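You operate a simulated robot arm through the tools that you are given. There is no shell and no other tool. Be economical: measure what you need, move in short steps, check, and stop when the job is done.

Carry out the task below with a simulated robot arm. There is one attempt and no reset: what you move stays moved.

Task
Put things in order on the table. At the end: the brown dough ball is in the yellow bucket; the purple pudding jar stands on top of the green patty; the cream dough ball from the table stands where the purple pudding jar stood; the pink brush stands on top of the black filter; the orange bottle (marked "MANGO JUICE") stands where the cream dough ball stood; whatever was shut is shut again. Leave all else as you found it, and nothing knocked over.

The check looks at the end state, three seconds after you hand in, the way a careful person would. Anything else that was tipped, shoved, dropped, spilled or broken makes it a failure.

Robot
A 7-joint arm with a two-finger parallel gripper, fixed in place. Base frame: the origin is at the foot of the arm, x ahead of it, y to its left, z up; the work surface is at about z = 74.4. Units: cm, degrees, N and s.
With the tool pointing down near the work surface it reaches from about 20 to 68 cm from the base axis. Its first joint turns from -66.0 to 66.0 degrees. Payload 2.4 kg.
The tool frame sits at the grasp point between the pads (the TCP): z along the fingers, y along the line on which they close. The tips reach 3 cm beyond it. Largest opening 9.4 cm; finger width 2.8, thickness 1; the body of the gripper, 5 by 9.6 cm, starts 5.5 cm behind the TCP.
Orientation is that of the tool frame in the base frame, as a unit quaternion [x, y, z, w]. With the fingers straight down and closing along the base's y, the tool's x points along the base's -x, its y along +y and its z along -z.

Tools
- The arm moves only by the tool jog_arm. Its argument "rows" is a list of rows, each a list of 7 numbers: the shift along the base's x, y, z in cm, then the turn, a rotation vector about the base's x, y, z in degrees, then the gripper command, from -1 (fully open) to 1 (shut), values between in proportion. In form: [[x, y, z, ax, ay, az, gripper], ...]. A call has 1 to 10 rows; each row shifts and turns the commanded pose from where the row before left it. A row lasts 0.2 s, in which the tool goes at most 5 cm and 8.6 degrees; a call with a longer step from one row to the next is refused whole, and so is a gripper value outside its range. Where a pose cannot be reached the arm comes as near as it can. A force on the tool above 40 N (or 10 N above the force at the start of the call, whichever is more), or a blocked arm, ends the call early, and 0.2 s more pass. The fingers move at their own pace (about 15.3 cm/s each) and stop on an object; they squeeze with about 26 N. The grip force told is the motor's: it shows also when the fingers shut on nothing. Time passes only in rows, and 0.2 s behind the last, so rows that do not move let the fingers close. It gives the time, the measured TCP pose, the force on the tool (base axes), the opening and the grip force at its end, in the units of the frame above (readings bear some noise).
- Cameras (640 x 400 px; columns grow to the right, rows downward): "scene" is fixed at [4.64, 47.43, 143.01]; the picture's right is [-0.67, -0.74, 0.00], its down [-0.49, 0.45, -0.74] and it looks along [0.55, -0.50, -0.67] (base axes); focal length 252 px, centre (320, 200). "wrist" rides on the gripper at [7.6, 1.4, -10.3] in the tool frame; the picture's right is [-0.18, 0.98, 0.00], its down [-0.75, -0.14, -0.64] and it looks along [-0.63, -0.12, 0.77] (tool axes); focal length 243 px, centre (320, 200). There is no depth. A picture from a camera that has moved, and an enlarged one, comes with that camera's place and axes in the base frame and with its lens. The place of the scene camera against the robot may be out by one fixed shift of up to 1.8 cm in any direction.
- grab_frame(camera): a new picture of that camera. The clock stands still meanwhile.
- enlarge(camera, box): a new picture of the part [left, top, right, bottom] of that camera's present view, enlarged. The clock stands still meanwhile.
- finish_job(): hands the job in; it is judged then, once.

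Go step by step. Nothing tells you positions but the pictures and the camera data: compare them with the known pose of the tool, close in by small moves and look again before you grip or let go. The budget is 120 turns and 84 pictures, counting those below and the enlarged ones. Unless the task says otherwise, let go and move clear before handing in, and close with one line.

The tools are called as name(argument=value, ...) on one line, values as JSON. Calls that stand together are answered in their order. jog_arm: Moves the arm, as the interface text tells. Its arguments: {"type":"object","properties":{"rows":{"type":"array"}},"required":["rows"]} The other tools are called the same way: grab_frame (camera) takes a picture; enlarge (camera, box) takes an enlarged picture of a part of a camera's view; finish_job () hands the job in.

At the start:

```text
clock: 0.0
position: [46.58, -0.84, 120.79]
tcp_rot: [0.0, 1.0, 0.0, 0.0]
wrist_force: [0.2, 0.1, -0.1]
width: 9.42
gripper_force: 0.1
```

scene: 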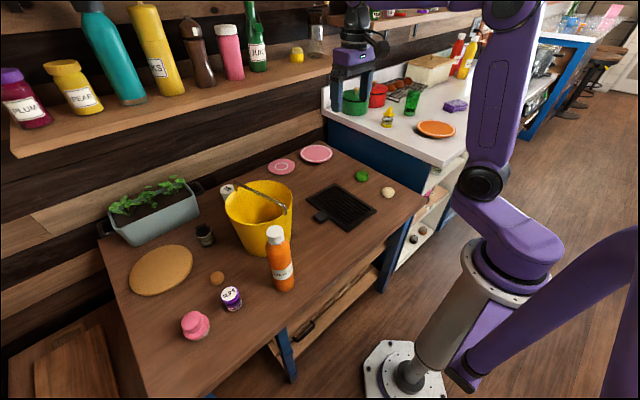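
wrist: 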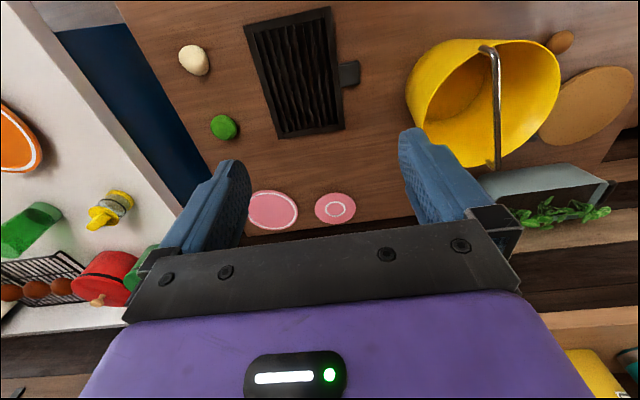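

I place the jar, brush, bottle and brown ball on the left side of the table (y about 30 to 53), and the patty and cream ball on the right (y about -26). I'll move the wrist camera over the left side to measure better.

jog_arm(rows=[[-1, 4.2, -0.3, 0, 0, 0, -1], [-1, 4.2, -0.3, 0, 0, 0, -1], [-1, 4.2, -0.3, 0, 0, 0, -1], [-1, 4.2, -0.3, 0, 0, 0, -1], [-1, 4.2, -0.3, 0, 0, 0, -1], [-1, 4.2, -0.3, 0, 0, 0, -1], [-1, 4.2, -0.3, 0, 0, 0, -1], [-1, 4.2, -0.3, 0, 0, 0, -1], [-1, 4.2, -0.3, 0, 0, 0, -1], [-1, 4.2, -0.3, 0, 0, 0, -1]])

grab_frame(camera="wrist")

enlarge(camera="scene", box=[100, 150, 340, 350])

enlarge(camera="scene", box=[260, 130, 460, 260])

```text
clock: 2.2
position: [36.66, 41.38, 117.72]
tcp_rot: [0.0, 1.0, 0.0, 0.001]
wrist_force: [0.6, -0.1, 0.2]
width: 9.4
gripper_force: 0.1
```

```text
81 pictures are left
camera wrist: at [28.96, 42.74, 127.89], right [0.19, 0.98, 0.0], down [0.75, -0.14, 0.64], along [0.63, -0.12, -0.77], focal length 243 px, centre (320, 200)
```

wrist: 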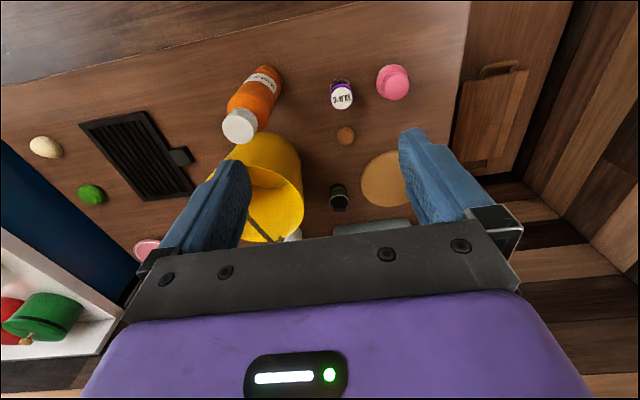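

```text
2.00 times, centred on (220, 250) of scene
camera zoom: at [4.65, 47.43, 143.01], right [-0.67, -0.74, 0.0], down [-0.49, 0.45, -0.74], along [0.55, -0.5, -0.67], focal length 504 px, centre (520, 100)
```

zoom: 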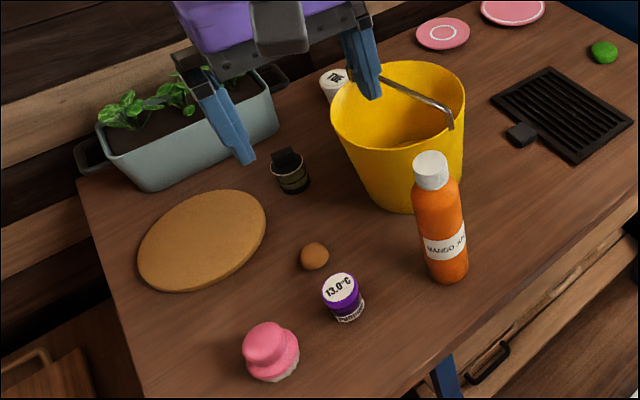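

```text
3.08 times, centred on (360, 195) of scene
camera zoom: at [4.65, 47.43, 143.01], right [-0.67, -0.74, 0.0], down [-0.49, 0.45, -0.74], along [0.55, -0.5, -0.67], focal length 775 px, centre (197, 215)
```

zoom: 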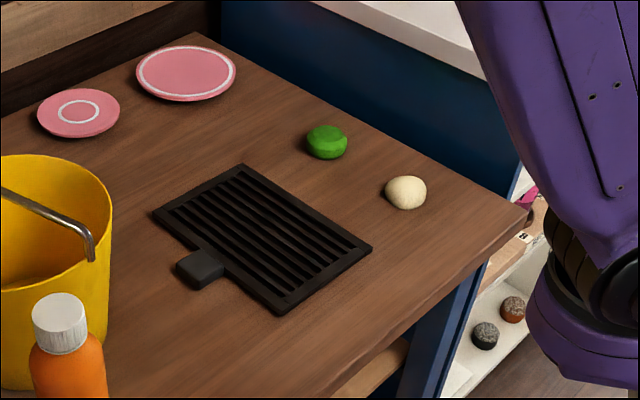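

The jar is near (44.7, 44.2), the brush near (44.2, 54), the brown ball near (53.7, 44), and the tall bottle near (39.5, 30) with its top at about z 97. I'll turn the gripper 45° so the fingers pass clear of the neighbours, and close in on the jar first.

jog_arm(rows=[[0.8, 0, -3, 0, 0, 7.5, -1], [0.8, 0, -3, 0, 0, 7.5, -1], [0.8, 0, -3, 0, 0, 7.5, -1], [0.8, 0, -3, 0, 0, 7.5, -1], [0.8, 0, -3, 0, 0, 7.5, -1], [0.8, 0, -3, 0, 0, 7.5, -1], [0, 0, 0, 0, 0, 0, -1]])

grab_frame(camera="wrist")

```text
clock: 3.8
position: [41.43, 41.23, 99.7]
tcp_rot: [-0.383, 0.924, -0.001, 0.0]
wrist_force: [-0.4, 0.1, -0.8]
width: 9.4
gripper_force: 0.0
```

```text
78 pictures are left
camera wrist: at [34.91, 36.81, 109.88], right [-0.57, 0.82, 0.0], down [0.63, 0.43, 0.64], along [0.53, 0.36, -0.77], focal length 243 px, centre (320, 200)
```

wrist: 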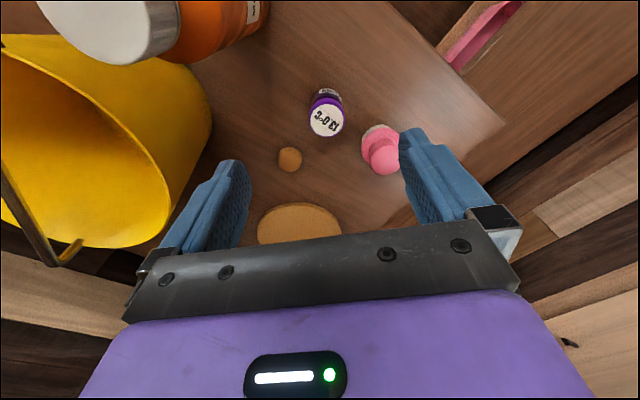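

The jar is about 6 cm tall near (44.1, 44.4). I'll centre over it, go lower and look again.

jog_arm(rows=[[0.9, 1.05, -3.3, 0, 0, 0, -1], [0.9, 1.05, -3.3, 0, 0, 0, -1], [0.9, 1.05, -3.3, 0, 0, 0, -1], [0, 0, 0, 0, 0, 0, -1]])

grab_frame(camera="wrist")

enlarge(camera="scene", box=[150, 200, 310, 350])

```text
clock: 4.8
position: [43.99, 44.05, 89.98]
tcp_rot: [-0.382, 0.924, -0.001, 0.0]
wrist_force: [-0.3, 0.1, 0.1]
width: 9.42
gripper_force: 0.0
```

```text
77 pictures are left
camera wrist: at [37.48, 39.79, 100.2], right [-0.56, 0.83, 0.0], down [0.63, 0.43, 0.64], along [0.53, 0.36, -0.77], focal length 243 px, centre (320, 200)
```

wrist: 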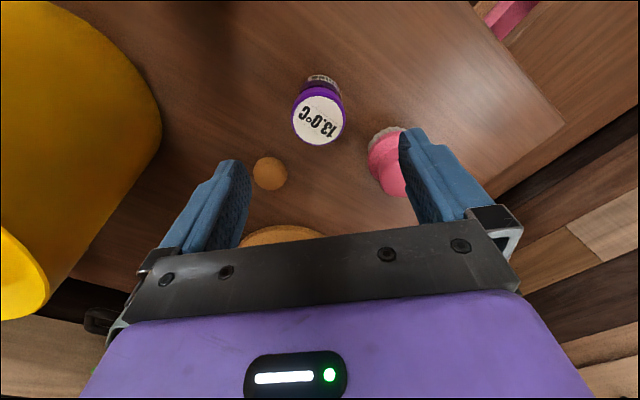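

```text
2.67 times, centred on (230, 275) of scene
camera zoom: at [4.64, 47.43, 143.01], right [-0.67, -0.74, 0.0], down [-0.49, 0.45, -0.74], along [0.55, -0.5, -0.67], focal length 671 px, centre (560, 0)
```

zoom: 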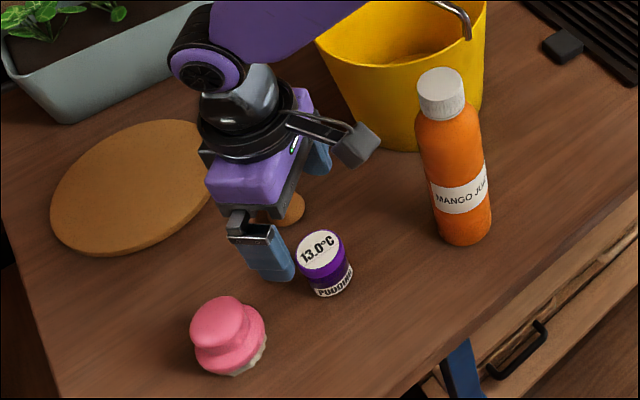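

The jar is centred between the fingers. I'll drop to just above its lid to check the radial offset.

jog_arm(rows=[[0.1, 0.1, -3, 0, 0, 0, -1], [0.1, 0.1, -2.5, 0, 0, 0, -1], [0, 0, 0, 0, 0, 0, -1]])

grab_frame(camera="wrist")

enlarge(camera="scene", box=[170, 230, 290, 340])

```text
clock: 5.6
position: [44.04, 44.29, 84.49]
tcp_rot: [-0.381, 0.924, -0.001, 0.0]
wrist_force: [0.0, 1.1, 0.0]
width: 9.39
gripper_force: 0.0
```

```text
75 pictures are left
camera wrist: at [37.57, 39.9, 94.66], right [-0.56, 0.83, 0.0], down [0.63, 0.43, 0.64], along [0.53, 0.36, -0.77], focal length 243 px, centre (320, 200)
```

wrist: 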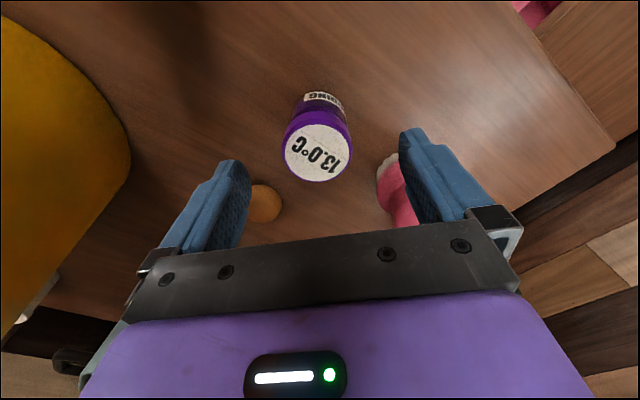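

```text
3.64 times, centred on (230, 285) of scene
camera zoom: at [4.64, 47.43, 143.01], right [-0.67, -0.74, 0.0], down [-0.49, 0.45, -0.74], along [0.55, -0.5, -0.67], focal length 915 px, centre (647, -109)
```

zoom: 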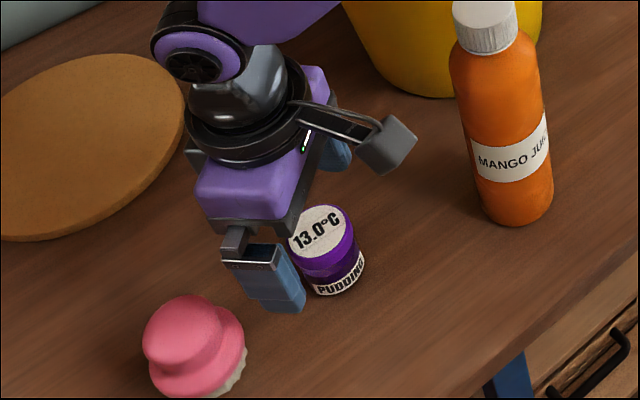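

The jar centre is about (44.0, 44.1), under the tool. I'll go down around it and close.

jog_arm(rows=[[0, -0.15, -3, 0, 0, 0, -1], [0, 0, -2.7, 0, 0, 0, -1], [0, 0, 0, 0, 0, 0, -1]])

grab_frame(camera="wrist")

```text
clock: 6.4
position: [44.22, 44.21, 78.54]
tcp_rot: [-0.383, 0.924, 0.001, 0.0]
wrist_force: [-0.4, -1.7, 1.4]
width: 9.38
gripper_force: 0.0
```

```text
73 pictures are left
camera wrist: at [37.66, 39.84, 88.84], right [-0.56, 0.83, 0.0], down [0.63, 0.43, 0.64], along [0.53, 0.36, -0.77], focal length 243 px, centre (320, 200)
```

wrist: 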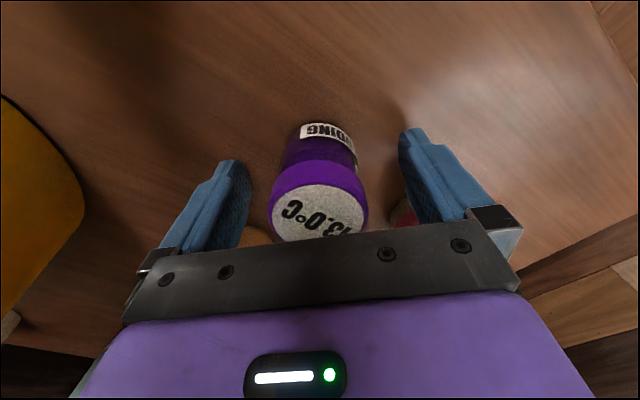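

The jar is centred on the tool and its top is at about z 80.4. Closing now.

jog_arm(rows=[[0, 0, 0, 0, 0, 0, 0], [0, 0, 0, 0, 0, 0, 1], [0, 0, 0, 0, 0, 0, 1], [0, 0, 0, 0, 0, 0, 1]])

```text
clock: 7.4
position: [44.16, 44.16, 78.62]
tcp_rot: [-0.382, 0.924, 0.0, 0.0]
wrist_force: [0.1, -0.2, -0.1]
width: 4.41
gripper_force: 26.0
```

The jar is held; it stood at about (44.1, 44.2), with the TCP at z 78.6 while it rested on the table. I'll lift it high and swing it to the right.

jog_arm(rows=[[0, 0, 2, 0, 0, 0, 1], [0, 0, 4, 0, 0, 0, 1], [0, 0, 4.5, 0, 0, 0, 1], [0, 0, 4.5, 0, 0, 0, 1], [0, 0, 4.5, 0, 0, 0, 1], [0, 0, 4.5, 0, 0, 0, 1], [0, 0, 4.5, 0, 0, 0, 1], [0, 0, 3, 0, 0, 0, 1]])

jog_arm(rows=[[0.3, -4, 0, 0, 0, -4, 1], [0.3, -4, 0, 0, 0, -4, 1], [0.3, -4, 0, 0, 0, -4, 1], [0.3, -4, 0, 0, 0, -4, 1], [0.3, -4, 0, 0, 0, -4, 1], [0.3, -4, 0, 0, 0, -4, 1], [0.3, -4, 0, 0, 0, -4, 1], [0.3, -4, 0, 0, 0, -4, 1], [0.3, -4, 0, 0, 0, -4, 1], [0.3, -4, 0, 0, 0, -4, 1]])

jog_arm(rows=[[0.3, -4, 0, 0, 0, -4, 1], [0.3, -4, 0, 0, 0, -4, 1], [0.3, -4, 0, 0, 0, -4, 1], [0.3, -4, 0, 0, 0, -4, 1], [0.3, -4, -2, 0, 0, -4, 1], [0.3, -4, -3, 0, 0, -4, 1], [0, 0, -3, 0, 0, -4, 1], [0, 0, 0, 0, 0, 0, 1]])

grab_frame(camera="wrist")

enlarge(camera="scene", box=[260, 80, 460, 230])

```text
clock: 9.2
position: [44.15, 44.18, 110.38]
tcp_rot: [-0.383, 0.924, 0.0, 0.0]
wrist_force: [0.6, 0.3, -1.0]
width: 4.43
gripper_force: 25.5
```

```text
clock: 11.4
position: [47.48, 4.02, 110.13]
tcp_rot: [-0.043, 0.999, 0.0, -0.001]
wrist_force: [0.6, -0.7, -1.8]
width: 4.4
gripper_force: 25.5
```

```text
clock: 13.2
position: [49.0, -19.98, 102.04]
tcp_rot: [0.2, 0.98, 0.001, 0.001]
wrist_force: [-0.4, 0.5, 0.3]
width: 4.38
gripper_force: 26.4
```

```text
72 pictures are left
camera wrist: at [42.47, -15.63, 112.27], right [0.56, 0.83, 0.0], down [0.64, -0.43, 0.64], along [0.53, -0.36, -0.77], focal length 243 px, centre (320, 200)
```

wrist: 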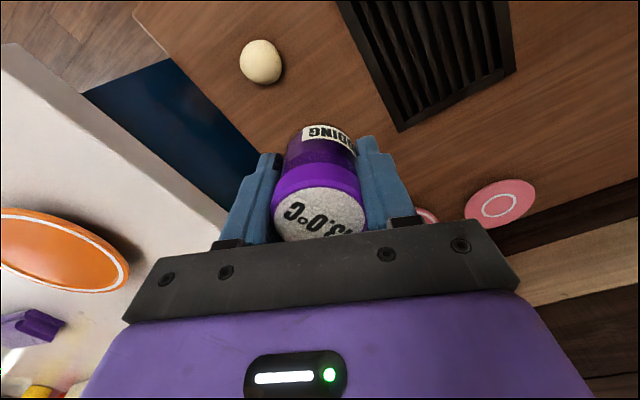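

```text
2.67 times, centred on (360, 155) of scene
camera zoom: at [4.65, 47.43, 143.01], right [-0.67, -0.74, 0.0], down [-0.49, 0.45, -0.74], along [0.55, -0.5, -0.67], focal length 671 px, centre (213, 320)
```

zoom: 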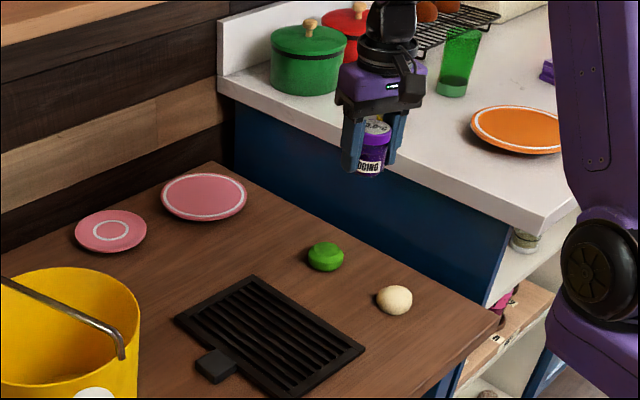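

The jar hides the patty in the wrist view. I'll step aside to see the patty and measure it.

jog_arm(rows=[[1, 4, -2, 0, 0, 0, 1], [1, 4, -2, 0, 0, 0, 1], [1, 3, -2, 0, 0, 0, 1], [0, 0, 0, 0, 0, 0, 1]])

grab_frame(camera="wrist")

```text
clock: 14.2
position: [52.1, -8.54, 96.0]
tcp_rot: [0.199, 0.98, 0.0, 0.0]
wrist_force: [0.0, 0.3, -0.5]
width: 4.37
gripper_force: 26.1
```

```text
70 pictures are left
camera wrist: at [45.5, -4.13, 106.26], right [0.55, 0.83, 0.0], down [0.64, -0.42, 0.64], along [0.53, -0.36, -0.77], focal length 243 px, centre (320, 200)
```

wrist: 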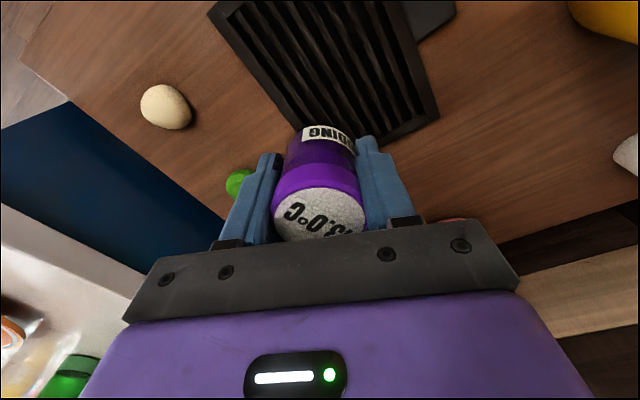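

Still partly behind the finger. I'll shift a little more, forward and to the left.

jog_arm(rows=[[2, 2.5, 0, 0, 0, 3, 1], [2, 2.5, 0, 0, 0, 3, 1], [0, 0, 0, 0, 0, 0, 1]])

grab_frame(camera="wrist")

```text
clock: 15.0
position: [56.03, -3.71, 95.98]
tcp_rot: [0.147, 0.989, 0.0, 0.0]
wrist_force: [-1.0, -0.2, -1.0]
width: 4.35
gripper_force: 25.9
```

```text
69 pictures are left
camera wrist: at [49.09, -0.01, 106.26], right [0.46, 0.89, 0.0], down [0.68, -0.36, 0.64], along [0.57, -0.3, -0.77], focal length 243 px, centre (320, 200)
```

wrist: 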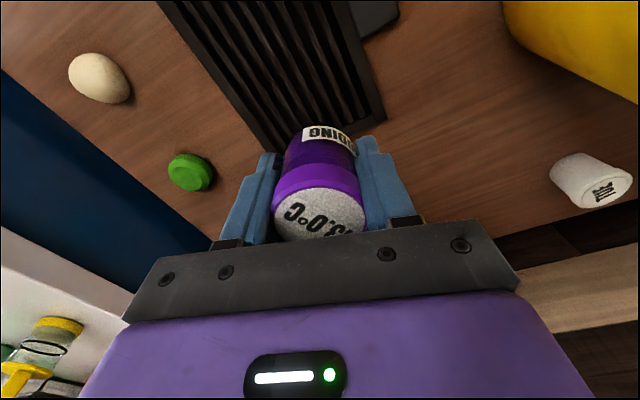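

The patty centre comes out at about (58.0, -26.5) and the cream ball at (43.7, -25.8). I'll hover the jar above the patty and check.

jog_arm(rows=[[0.4, -4.5, 0, 0, 0, -2, 1], [0.4, -4.5, 0, 0, 0, -2, 1], [0.4, -4.5, 0, 0, 0, -2, 1], [0.4, -4.5, -1.5, 0, 0, -2, 1], [0.3, -4.8, -2, 0, 0, 0, 1], [0, 0, -2, 0, 0, 0, 1], [0, 0, 0, 0, 0, 0, 1]])

grab_frame(camera="wrist")

enlarge(camera="scene", box=[310, 120, 430, 220])

```text
refused: row 5 steps farther than a row can; nothing moved
```

```text
68 pictures are left
camera wrist: at [49.09, -0.01, 106.26], right [0.46, 0.89, 0.0], down [0.68, -0.36, 0.64], along [0.57, -0.3, -0.77], focal length 243 px, centre (320, 200)
```

wrist: 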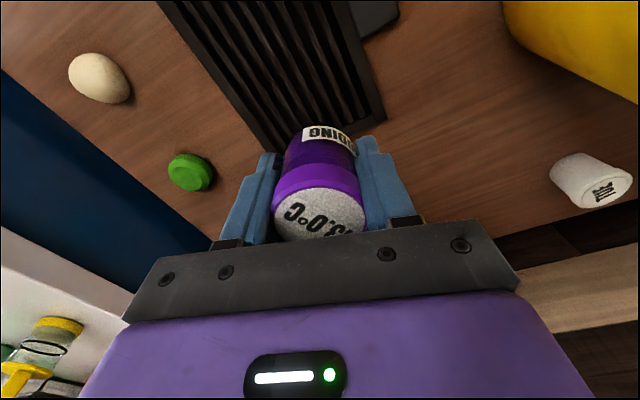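

```text
4.00 times, centred on (370, 170) of scene
camera zoom: at [4.65, 47.44, 143.01], right [-0.67, -0.74, 0.0], down [-0.49, 0.45, -0.74], along [0.55, -0.5, -0.67], focal length 1007 px, centre (120, 320)
```

zoom: 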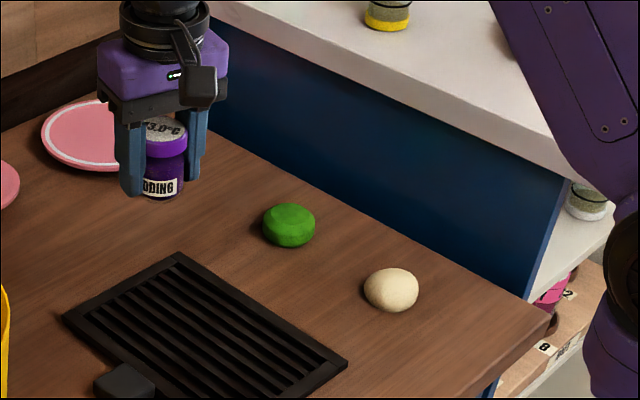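

A step was too long; I'll split it. Refined patty estimate: (58.3, -26.8), top near z 76.3.

jog_arm(rows=[[0.4, -4.2, 0, 0, 0, -2, 1], [0.4, -4.2, 0, 0, 0, -2, 1], [0.4, -4.2, 0, 0, 0, -2, 1], [0.4, -4.2, -1.5, 0, 0, -2, 1], [0.4, -4.2, -2, 0, 0, 0, 1], [0.2, -2, -2, 0, 0, 0, 1], [0, 0, 0, 0, 0, 0, 1]])

grab_frame(camera="wrist")

enlarge(camera="scene", box=[310, 120, 430, 220])

```text
clock: 16.6
position: [58.35, -26.63, 90.35]
tcp_rot: [0.217, 0.976, 0.0, 0.0]
wrist_force: [-0.2, -0.9, -1.1]
width: 4.35
gripper_force: 26.2
```

```text
66 pictures are left
camera wrist: at [51.83, -22.09, 100.58], right [0.58, 0.81, 0.0], down [0.62, -0.45, 0.64], along [0.52, -0.37, -0.77], focal length 243 px, centre (320, 200)
```

wrist: 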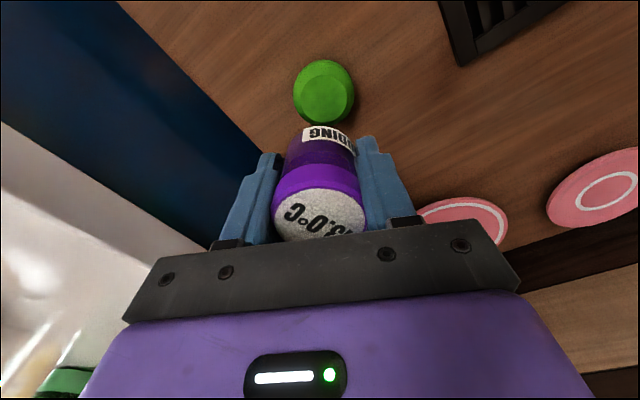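

```text
4.00 times, centred on (370, 170) of scene
camera zoom: at [4.65, 47.43, 143.01], right [-0.67, -0.74, 0.0], down [-0.49, 0.45, -0.74], along [0.55, -0.5, -0.67], focal length 1007 px, centre (120, 320)
```

zoom: 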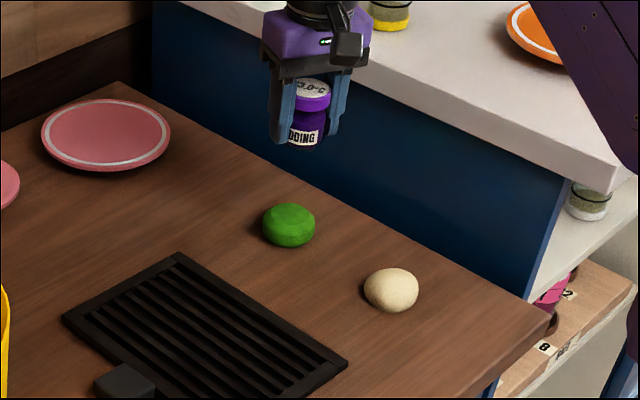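

Both views now put the patty at about (58.1, -26.0). I'll correct by 0.6 cm and lower until the jar is just above it.

jog_arm(rows=[[-0.2, 0.6, -2.5, 0, 0, 0, 1], [0, 0, -2.5, 0, 0, 0, 1], [0, 0, -2.5, 0, 0, 0, 1], [0, 0, 0, 0, 0, 0, 1]])

grab_frame(camera="wrist")

enlarge(camera="scene", box=[330, 130, 410, 190])

```text
clock: 17.6
position: [57.94, -26.04, 82.9]
tcp_rot: [0.216, 0.976, 0.0, -0.001]
wrist_force: [0.0, -0.2, -1.1]
width: 4.35
gripper_force: 26.1
```

```text
64 pictures are left
camera wrist: at [51.57, -21.54, 93.1], right [0.58, 0.81, 0.0], down [0.62, -0.45, 0.64], along [0.52, -0.37, -0.77], focal length 243 px, centre (320, 200)
```

wrist: 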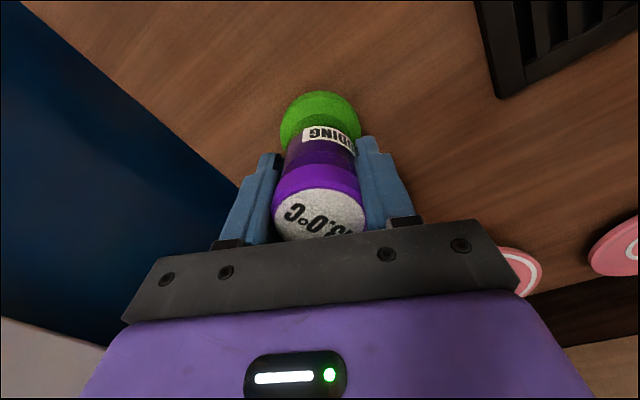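

```text
6.67 times, centred on (370, 160) of scene
camera zoom: at [4.65, 47.43, 143.01], right [-0.67, -0.74, 0.0], down [-0.49, 0.45, -0.74], along [0.55, -0.5, -0.67], focal length 1678 px, centre (-13, 467)
```

zoom: 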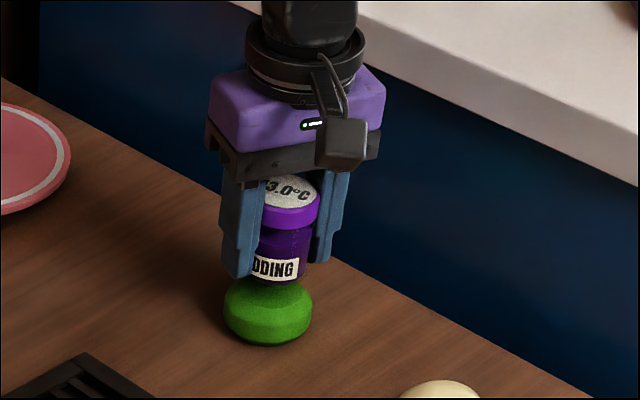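

Jar and patty are aligned in both views. I'll lower in small steps and watch the force.

jog_arm(rows=[[0.1, 0, -0.7, 0, 0, 0, 1], [0, 0, -0.5, 0, 0, 0, 1], [0, 0, -0.3, 0, 0, 0, 1], [0, 0, 0, 0, 0, 0, 1]])

enlarge(camera="scene", box=[330, 130, 410, 190])

```text
clock: 18.6
position: [58.16, -26.25, 81.66]
tcp_rot: [0.216, 0.976, 0.0, 0.002]
wrist_force: [-2.0, 0.2, 4.6]
width: 4.34
gripper_force: 26.2
```

```text
6.67 times, centred on (370, 160) of scene
camera zoom: at [4.63, 47.44, 143.01], right [-0.67, -0.74, 0.0], down [-0.49, 0.45, -0.74], along [0.55, -0.5, -0.67], focal length 1678 px, centre (-13, 467)
```

zoom: 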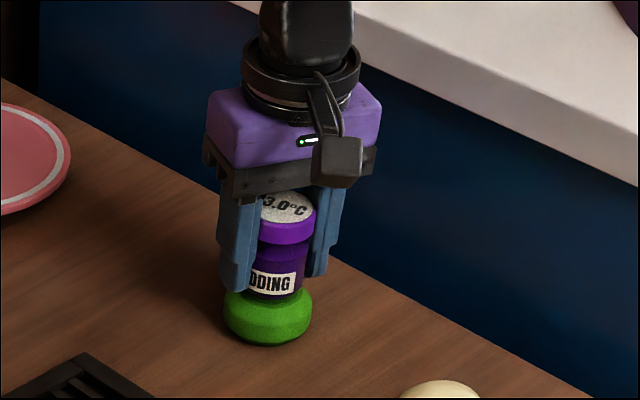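

Contact: 4.6 N upward with the jar sitting centred on the patty. I'll open the fingers and rise.

jog_arm(rows=[[0, 0, 0, 0, 0, 0, 0.2], [0, 0, 0, 0, 0, 0, -0.3], [0, 0, 0, 0, 0, 0, -1], [0, 0, 0, 0, 0, 0, -1], [0, 0, 2, 0, 0, 0, -1], [0, 0, 3.5, 0, 0, 0, -1], [0, 0, 4, 0, 0, 0, -1], [0, 0, 4, 0, 0, 0, -1]])

enlarge(camera="scene", box=[310, 120, 430, 220])

grab_frame(camera="wrist")

```text
clock: 20.4
position: [57.98, -26.19, 95.14]
tcp_rot: [0.216, 0.976, 0.001, -0.001]
wrist_force: [-0.2, 0.1, 0.6]
width: 9.39
gripper_force: 0.1
```

```text
4.00 times, centred on (370, 170) of scene
camera zoom: at [4.64, 47.43, 143.01], right [-0.67, -0.74, 0.0], down [-0.49, 0.45, -0.74], along [0.55, -0.5, -0.67], focal length 1007 px, centre (120, 320)
```

zoom: 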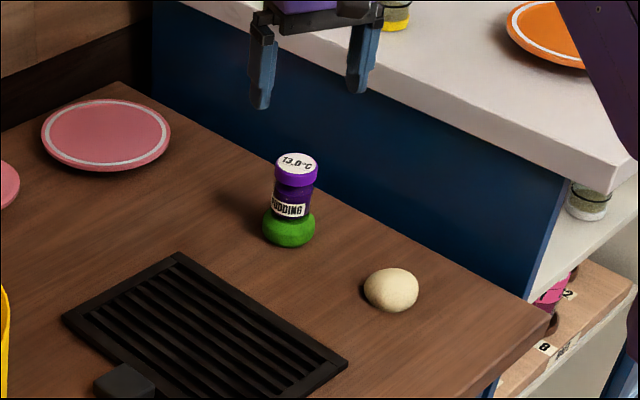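

```text
60 pictures are left
camera wrist: at [51.58, -21.67, 105.31], right [0.58, 0.81, 0.0], down [0.62, -0.45, 0.64], along [0.52, -0.37, -0.77], focal length 243 px, centre (320, 200)
```

wrist: 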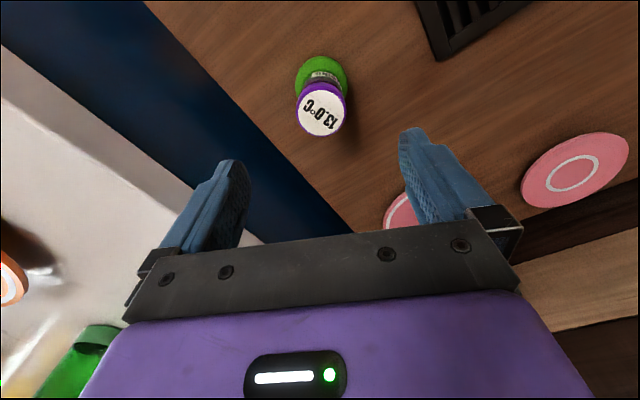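

The jar stands well on the patty. Next, hover over the cream ball near (43.7, -25.8).

jog_arm(rows=[[-4, 0.1, 0, 0, 0, 0, -1], [-4, 0.1, 0, 0, 0, 0, -1], [-4, 0.1, -2, 0, 0, 0, -1], [-2.3, 0.1, -3, 0, 0, 0, -1], [0, 0, -2, 0, 0, 0, -1], [0, 0, 0, 0, 0, 0, -1]])

grab_frame(camera="wrist")

```text
clock: 21.8
position: [43.78, -25.69, 88.1]
tcp_rot: [0.217, 0.976, 0.001, 0.001]
wrist_force: [0.6, 1.0, -0.3]
width: 9.39
gripper_force: 0.1
```

```text
59 pictures are left
camera wrist: at [37.37, -21.26, 98.27], right [0.58, 0.81, 0.0], down [0.62, -0.45, 0.64], along [0.52, -0.37, -0.77], focal length 243 px, centre (320, 200)
```

wrist: 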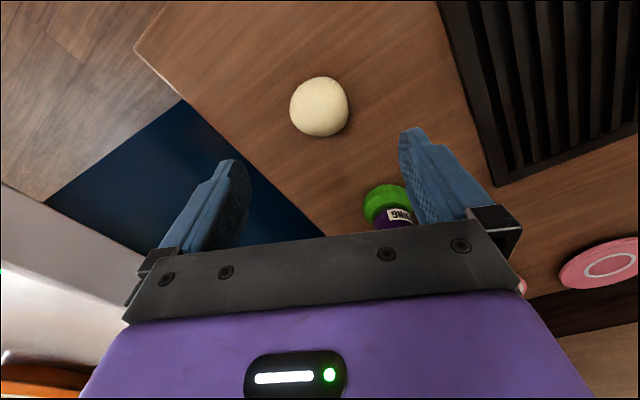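

The ball is about 5.2 cm wide, centred near (43.5, -25.55). I'll go down around it.

jog_arm(rows=[[-0.25, 0.15, -4, 0, 0, 0, -1], [0, 0, -3.5, 0, 0, 0, -1], [0, 0, -2.5, 0, 0, 0, -1], [0, 0, 0, 0, 0, 0, -1]])

grab_frame(camera="wrist")

```text
clock: 22.8
position: [43.5, -25.7, 78.04]
tcp_rot: [0.217, 0.976, 0.0, -0.001]
wrist_force: [-4.9, 3.3, 11.1]
width: 9.39
gripper_force: 0.2
```

```text
58 pictures are left
camera wrist: at [37.13, -21.12, 88.21], right [0.58, 0.81, 0.0], down [0.62, -0.45, 0.64], along [0.52, -0.37, -0.77], focal length 243 px, centre (320, 200)
```

wrist: 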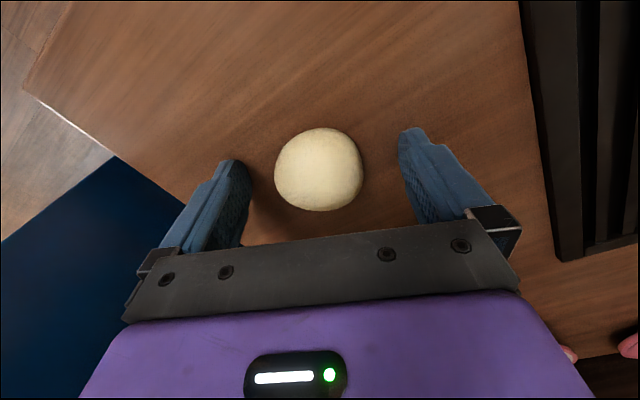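

A small touch force shows; the ball is about 0.4 cm nearer than the tool. I'll correct, rise a little, and grip.

jog_arm(rows=[[-0.35, 0.3, 0.25, 0, 0, 0, -1], [0, 0, 0, 0, 0, 0, -0.2], [0, 0, 0, 0, 0, 0, 1], [0, 0, 0, 0, 0, 0, 1], [0, 0, 0, 0, 0, 0, 1]])

grab_frame(camera="wrist")

```text
clock: 24.0
position: [43.31, -25.28, 78.27]
tcp_rot: [0.216, 0.976, 0.0, 0.0]
wrist_force: [-0.3, 0.0, 0.7]
width: 5.19
gripper_force: 26.3
```

```text
57 pictures are left
camera wrist: at [36.83, -20.85, 88.5], right [0.58, 0.81, 0.0], down [0.62, -0.45, 0.64], along [0.52, -0.37, -0.77], focal length 243 px, centre (320, 200)
```

wrist: 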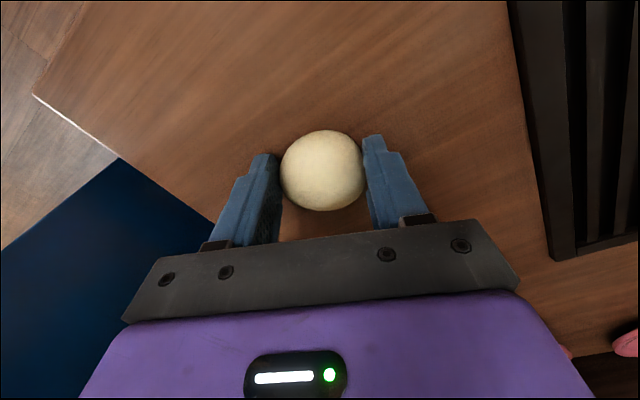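

The ball is held; it stood at about (43.3, -25.4). I'll lift and swing to the jar's old place at (44.1, 44.2).

jog_arm(rows=[[0, 0, 2, 0, 0, 0, 1], [0, 0, 4, 0, 0, 0, 1], [0, 0, 4.5, 0, 0, 0, 1], [0, 0, 4.5, 0, 0, 0, 1], [0, 0, 4.5, 0, 0, 0, 1], [0, 0, 4.5, 0, 0, 0, 1], [0, 0, 4.5, 0, 0, 0, 1], [0, 0, 3.2, 0, 0, 0, 1]])

jog_arm(rows=[[0, 4, 0, 0, 0, 4, 1], [0, 4, 0, 0, 0, 4, 1], [0, 4, 0, 0, 0, 4, 1], [0, 4, 0, 0, 0, 4, 1], [0, 4, 0, 0, 0, 4, 1], [0, 4, 0, 0, 0, 4, 1], [0, 4, 0, 0, 0, 4, 1], [0, 4, 0, 0, 0, 4, 1], [0, 4, 0, 0, 0, 4, 1], [0, 4, 0, 0, 0, 4, 1]])

jog_arm(rows=[[0, 4, 0, 0, 0, 4, 1], [0, 4, 0, 0, 0, 4, 1], [0, 4, 0, 0, 0, 4, 1], [0, 4, 0, 0, 0, 4, 1], [0, 4, 0, 0, 0, 4, 1], [0, 4, 0, 0, 0, 4, 1], [0.4, 4, 0, 0, 0, 4, 1], [0.4, 1.5, 0, 0, 0, 2, 1], [0, 0, -4, 0, 0, 0, 1], [0, 0, 0, 0, 0, 0, 1]])

grab_frame(camera="wrist")

enlarge(camera="scene", box=[150, 200, 310, 350])

```text
clock: 25.8
position: [43.24, -25.31, 110.06]
tcp_rot: [0.216, 0.976, 0.001, -0.001]
wrist_force: [-0.2, -0.1, -1.4]
width: 5.17
gripper_force: 26.5
```

```text
clock: 28.0
position: [43.1, 14.74, 110.31]
tcp_rot: [-0.13, 0.991, 0.0, 0.0]
wrist_force: [0.9, 0.0, -0.9]
width: 5.18
gripper_force: 25.7
```

```text
clock: 30.2
position: [44.16, 44.27, 105.93]
tcp_rot: [-0.383, 0.924, 0.0, 0.0]
wrist_force: [0.9, 0.7, 0.4]
width: 5.14
gripper_force: 25.7
```

```text
56 pictures are left
camera wrist: at [37.72, 39.94, 116.11], right [-0.56, 0.83, 0.0], down [0.63, 0.43, 0.64], along [0.53, 0.36, -0.77], focal length 243 px, centre (320, 200)
```

wrist: 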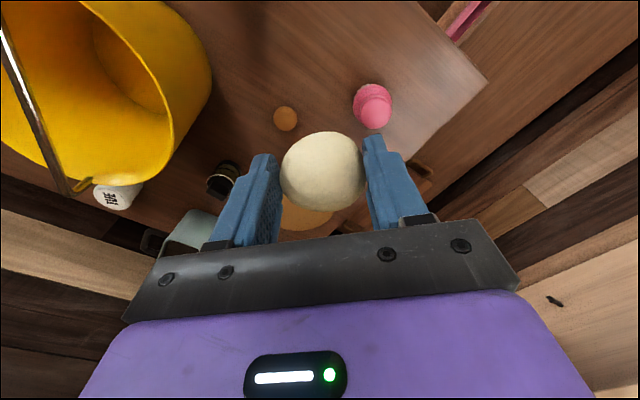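

```text
2.67 times, centred on (230, 275) of scene
camera zoom: at [4.64, 47.44, 143.01], right [-0.67, -0.74, 0.0], down [-0.49, 0.45, -0.74], along [0.55, -0.5, -0.67], focal length 671 px, centre (560, 0)
```

zoom: 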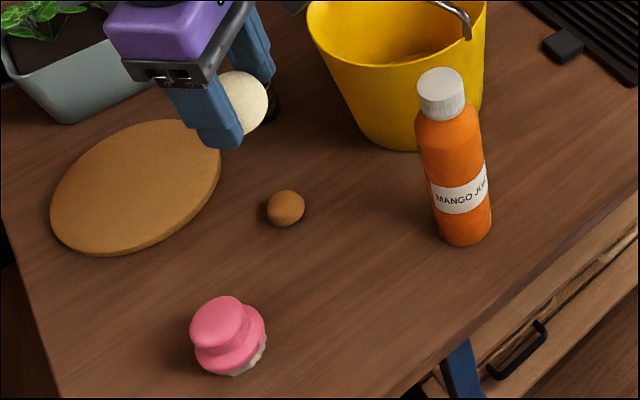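

The way is clear. I'll lower the cream ball to the table at z 78.3.

jog_arm(rows=[[0, 0, -4.5, 0, 0, 0, 1], [0, 0, -4.5, 0, 0, 0, 1], [0, 0, -4.5, 0, 0, 0, 1], [0, 0, -4.5, 0, 0, 0, 1], [0, 0, -4.5, 0, 0, 0, 1], [0, 0, -3.0, 0, 0, 0, 1], [0, 0, -1.2, 0, 0, 0, 1], [0, 0, -0.6, 0, 0, 0, 1], [0, 0, -0.3, 0, 0, 0, 1], [0, 0, 0, 0, 0, 0, 1]])

```text
clock: 32.4
position: [44.18, 44.17, 78.51]
tcp_rot: [-0.382, 0.924, 0.0, 0.0]
wrist_force: [0.1, 0.5, 0.8]
width: 5.18
gripper_force: 25.4
```

Nearly at table level; a last 0.25 cm, then open gently and rise.

jog_arm(rows=[[0, 0, -0.25, 0, 0, 0, 1], [0, 0, 0, 0, 0, 0, 1], [0, 0, 0, 0, 0, 0, -0.15], [0, 0, 0, 0, 0, 0, -0.3], [0, 0, 0, 0, 0, 0, -0.6], [0, 0, 0, 0, 0, 0, -0.6], [0, 0, 2, 0, 0, 0, -0.6], [0, 0, 4, 0, 0, 0, -0.6], [0, 0, 4, 0, 0, 0, -1], [0, 0, 4, 0, 0, 0, -1]])

grab_frame(camera="wrist")

```text
clock: 34.6
position: [44.1, 44.0, 92.23]
tcp_rot: [-0.382, 0.924, 0.0, -0.001]
wrist_force: [-0.3, -0.6, 0.7]
width: 9.42
gripper_force: 0.1
```

```text
54 pictures are left
camera wrist: at [37.62, 39.59, 102.38], right [-0.56, 0.83, 0.0], down [0.63, 0.43, 0.64], along [0.53, 0.36, -0.77], focal length 243 px, centre (320, 200)
```

wrist: 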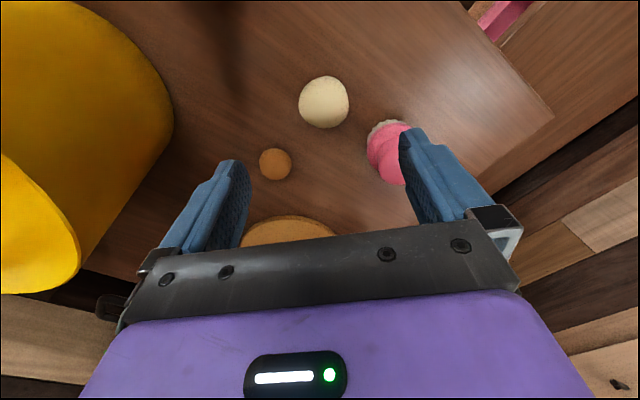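

The cream ball sits at about (44.3, 44.5), steady. Now the bottle: rise and hover above its cap.

jog_arm(rows=[[0, 0, 4.5, 0, 0, 0, -1], [0, 0, 4.5, 0, 0, 0, -1], [0, 0, 4.5, 0, 0, 0, -1], [0, 0, 4.5, 0, 0, 0, -1], [-1.2, -3.5, 0, 0, 0, -4, -1], [-1.2, -3.5, 0, 0, 0, -4, -1], [-1.2, -3.5, 0, 0, 0, 0, -1], [-1.0, -3.5, 0, 0, 0, 0, -1], [0, 0, 0, 0, 0, 0, -1]])

grab_frame(camera="wrist")

enlarge(camera="scene", box=[190, 150, 350, 310])

```text
clock: 36.6
position: [39.37, 30.28, 110.21]
tcp_rot: [-0.318, 0.948, -0.001, 0.0]
wrist_force: [-0.2, -0.1, -0.3]
width: 9.38
gripper_force: 0.0
```

```text
53 pictures are left
camera wrist: at [32.32, 26.79, 120.38], right [-0.44, 0.9, 0.0], down [0.69, 0.34, 0.64], along [0.58, 0.29, -0.77], focal length 243 px, centre (320, 200)
```

wrist: 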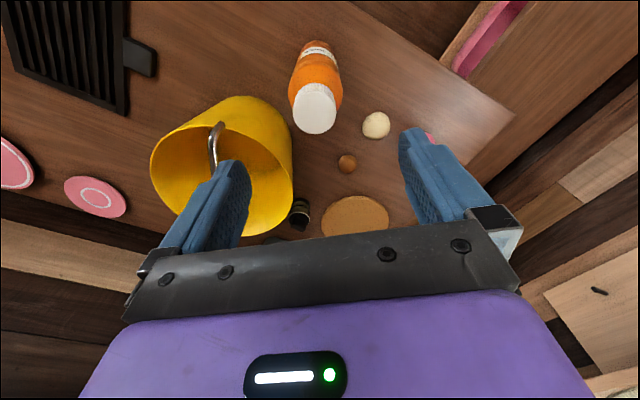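

```text
2.50 times, centred on (270, 230) of scene
camera zoom: at [4.64, 47.43, 143.01], right [-0.67, -0.74, 0.0], down [-0.49, 0.45, -0.74], along [0.55, -0.5, -0.67], focal length 629 px, centre (445, 125)
```

zoom: 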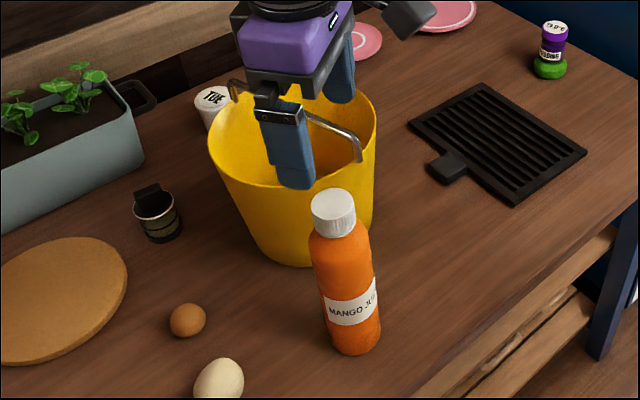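

The bottle axis is about (39.9, 30.4), with the cap top near z 98. I'll come down to just above the cap and look.

jog_arm(rows=[[0.25, 0, -4, 0, 0, 0, -1], [0.2, 0, -3.5, 0, 0, 0, -1], [0, 0, 0, 0, 0, 0, -1]])

grab_frame(camera="wrist")

enlarge(camera="scene", box=[220, 180, 330, 300])

```text
clock: 37.4
position: [39.89, 30.23, 102.7]
tcp_rot: [-0.317, 0.948, -0.001, 0.0]
wrist_force: [0.3, -0.2, -0.9]
width: 9.41
gripper_force: 0.1
```

```text
51 pictures are left
camera wrist: at [32.81, 26.73, 112.78], right [-0.44, 0.9, 0.0], down [0.69, 0.34, 0.64], along [0.58, 0.28, -0.77], focal length 243 px, centre (320, 200)
```

wrist: 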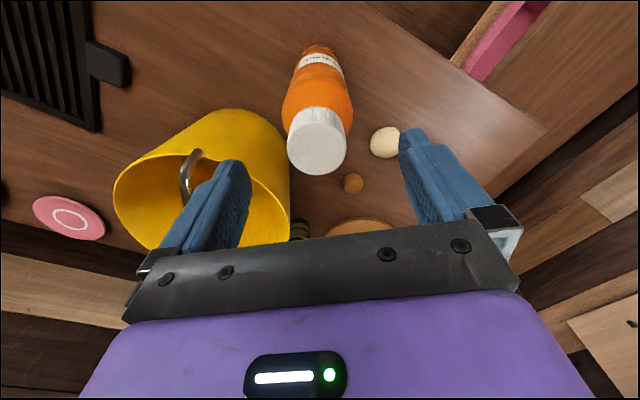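

```text
3.33 times, centred on (275, 240) of scene
camera zoom: at [4.64, 47.43, 143.01], right [-0.67, -0.74, 0.0], down [-0.49, 0.45, -0.74], along [0.55, -0.5, -0.67], focal length 839 px, centre (470, 67)
```

zoom: 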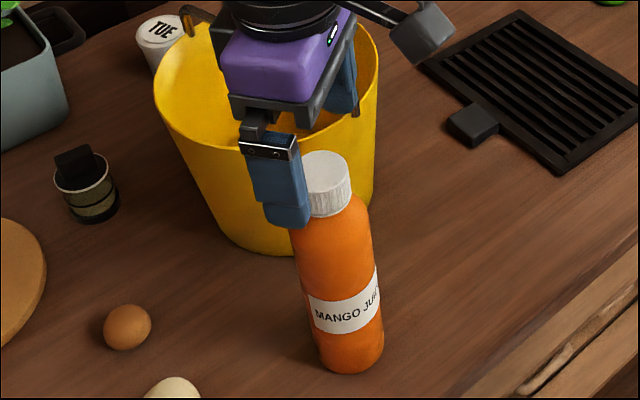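

The cap is about 4.1 cm wide at (40.0, 29.95), with its top at z 97.8. I'll lower so the pads take the cap only, then close.

jog_arm(rows=[[0.1, -0.25, -2, 0, 0, 0, -1], [0, 0, -2, 0, 0, 0, -1], [0, 0, -1.7, 0, 0, 0, -1], [0, 0, 0, 0, 0, 0, -1]])

grab_frame(camera="wrist")

enlarge(camera="scene", box=[230, 190, 330, 300])

```text
clock: 38.4
position: [40.04, 29.93, 96.93]
tcp_rot: [-0.317, 0.948, 0.0, 0.001]
wrist_force: [-0.1, -0.1, 0.4]
width: 9.41
gripper_force: 0.0
```

```text
49 pictures are left
camera wrist: at [32.91, 26.56, 107.18], right [-0.44, 0.9, 0.0], down [0.69, 0.34, 0.64], along [0.58, 0.28, -0.77], focal length 243 px, centre (320, 200)
```

wrist: 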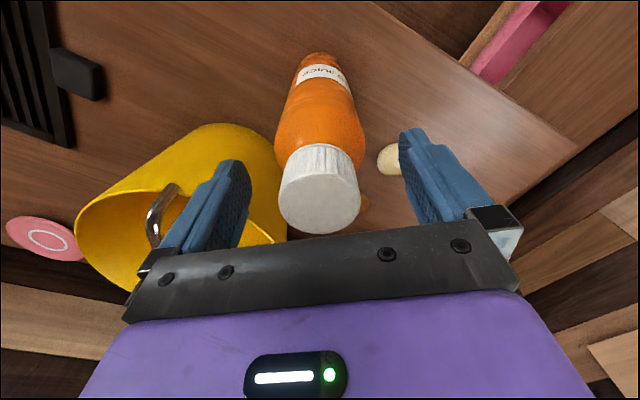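

```text
3.64 times, centred on (280, 245) of scene
camera zoom: at [4.64, 47.43, 143.01], right [-0.67, -0.74, 0.0], down [-0.49, 0.45, -0.74], along [0.55, -0.5, -0.67], focal length 915 px, centre (466, 36)
```

zoom: 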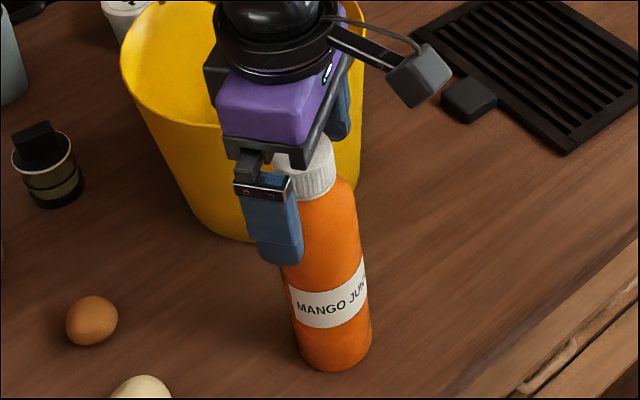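

Cap centred between the pads. Closing.

jog_arm(rows=[[0, 0, 0, 0, 0, 0, 0], [0, 0, 0, 0, 0, 0, 0.1], [0, 0, 0, 0, 0, 0, 1], [0, 0, 0, 0, 0, 0, 1], [0, 0, 0, 0, 0, 0, 1]])

enlarge(camera="scene", box=[230, 190, 330, 300])

```text
clock: 39.6
position: [40.05, 30.07, 97.03]
tcp_rot: [-0.318, 0.948, 0.0, 0.001]
wrist_force: [-0.5, -3.2, 17.0]
width: 4.53
gripper_force: 26.3
```

```text
3.64 times, centred on (280, 245) of scene
camera zoom: at [4.62, 47.41, 143.02], right [-0.67, -0.74, 0.0], down [-0.49, 0.45, -0.74], along [0.55, -0.5, -0.67], focal length 915 px, centre (466, 36)
```

zoom: 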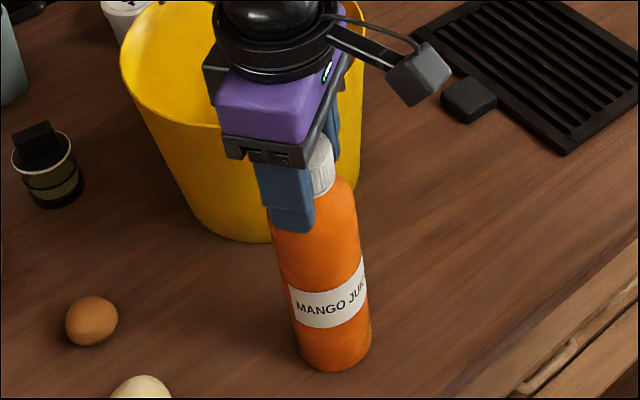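

The upward force shows the tips wedging on the bottle's shoulder. I'll open slightly, rise 0.8 cm and close on the cap alone.

jog_arm(rows=[[0, 0, 0, 0, 0, 0, -0.2], [0, 0, 0.4, 0, 0, 0, -0.2], [0, 0, 0.4, 0, 0, 0, -0.2], [0, 0, 0, 0, 0, 0, 0], [0, 0, 0, 0, 0, 0, 1], [0, 0, 0, 0, 0, 0, 1], [0, 0, 0, 0, 0, 0, 1]])

grab_frame(camera="wrist")

```text
clock: 41.2
position: [39.93, 30.06, 97.81]
tcp_rot: [-0.317, 0.949, 0.0, 0.0]
wrist_force: [0.5, -0.2, -0.4]
width: 3.92
gripper_force: 26.0
```

```text
46 pictures are left
camera wrist: at [32.94, 26.58, 108.0], right [-0.44, 0.9, 0.0], down [0.69, 0.34, 0.64], along [0.57, 0.28, -0.77], focal length 243 px, centre (320, 200)
```

wrist: 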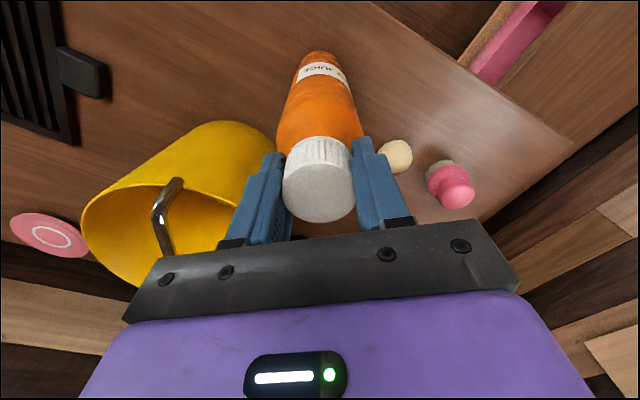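

Clean grip on the cap (3.9 cm, no side force). I'll lift 8 cm and carry the bottle slowly to the right.

jog_arm(rows=[[0, 0, 1, 0, 0, 0, 1], [0, 0, 2, 0, 0, 0, 1], [0, 0, 2.5, 0, 0, 0, 1], [0, 0, 2, 0, 0, 0, 1], [0, 0, 0.5, 0, 0, 0, 1], [0, -1, 0, 0, 0, -2, 1], [0, -2, 0, 0, 0, -3, 1], [0, -3, 0, 0, 0, -4, 1], [0, -3, 0, 0, 0, -4, 1], [0, -3, 0, 0, 0, -4, 1]])

grab_frame(camera="scene")

```text
clock: 43.4
position: [40.04, 17.96, 105.75]
tcp_rot: [-0.174, 0.985, 0.0, 0.0]
wrist_force: [0.1, 0.2, -4.0]
width: 3.9
gripper_force: 26.4
```

```text
45 pictures are left
```

scene: 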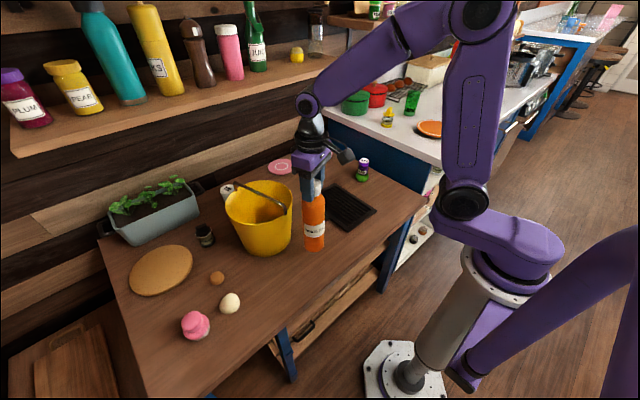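

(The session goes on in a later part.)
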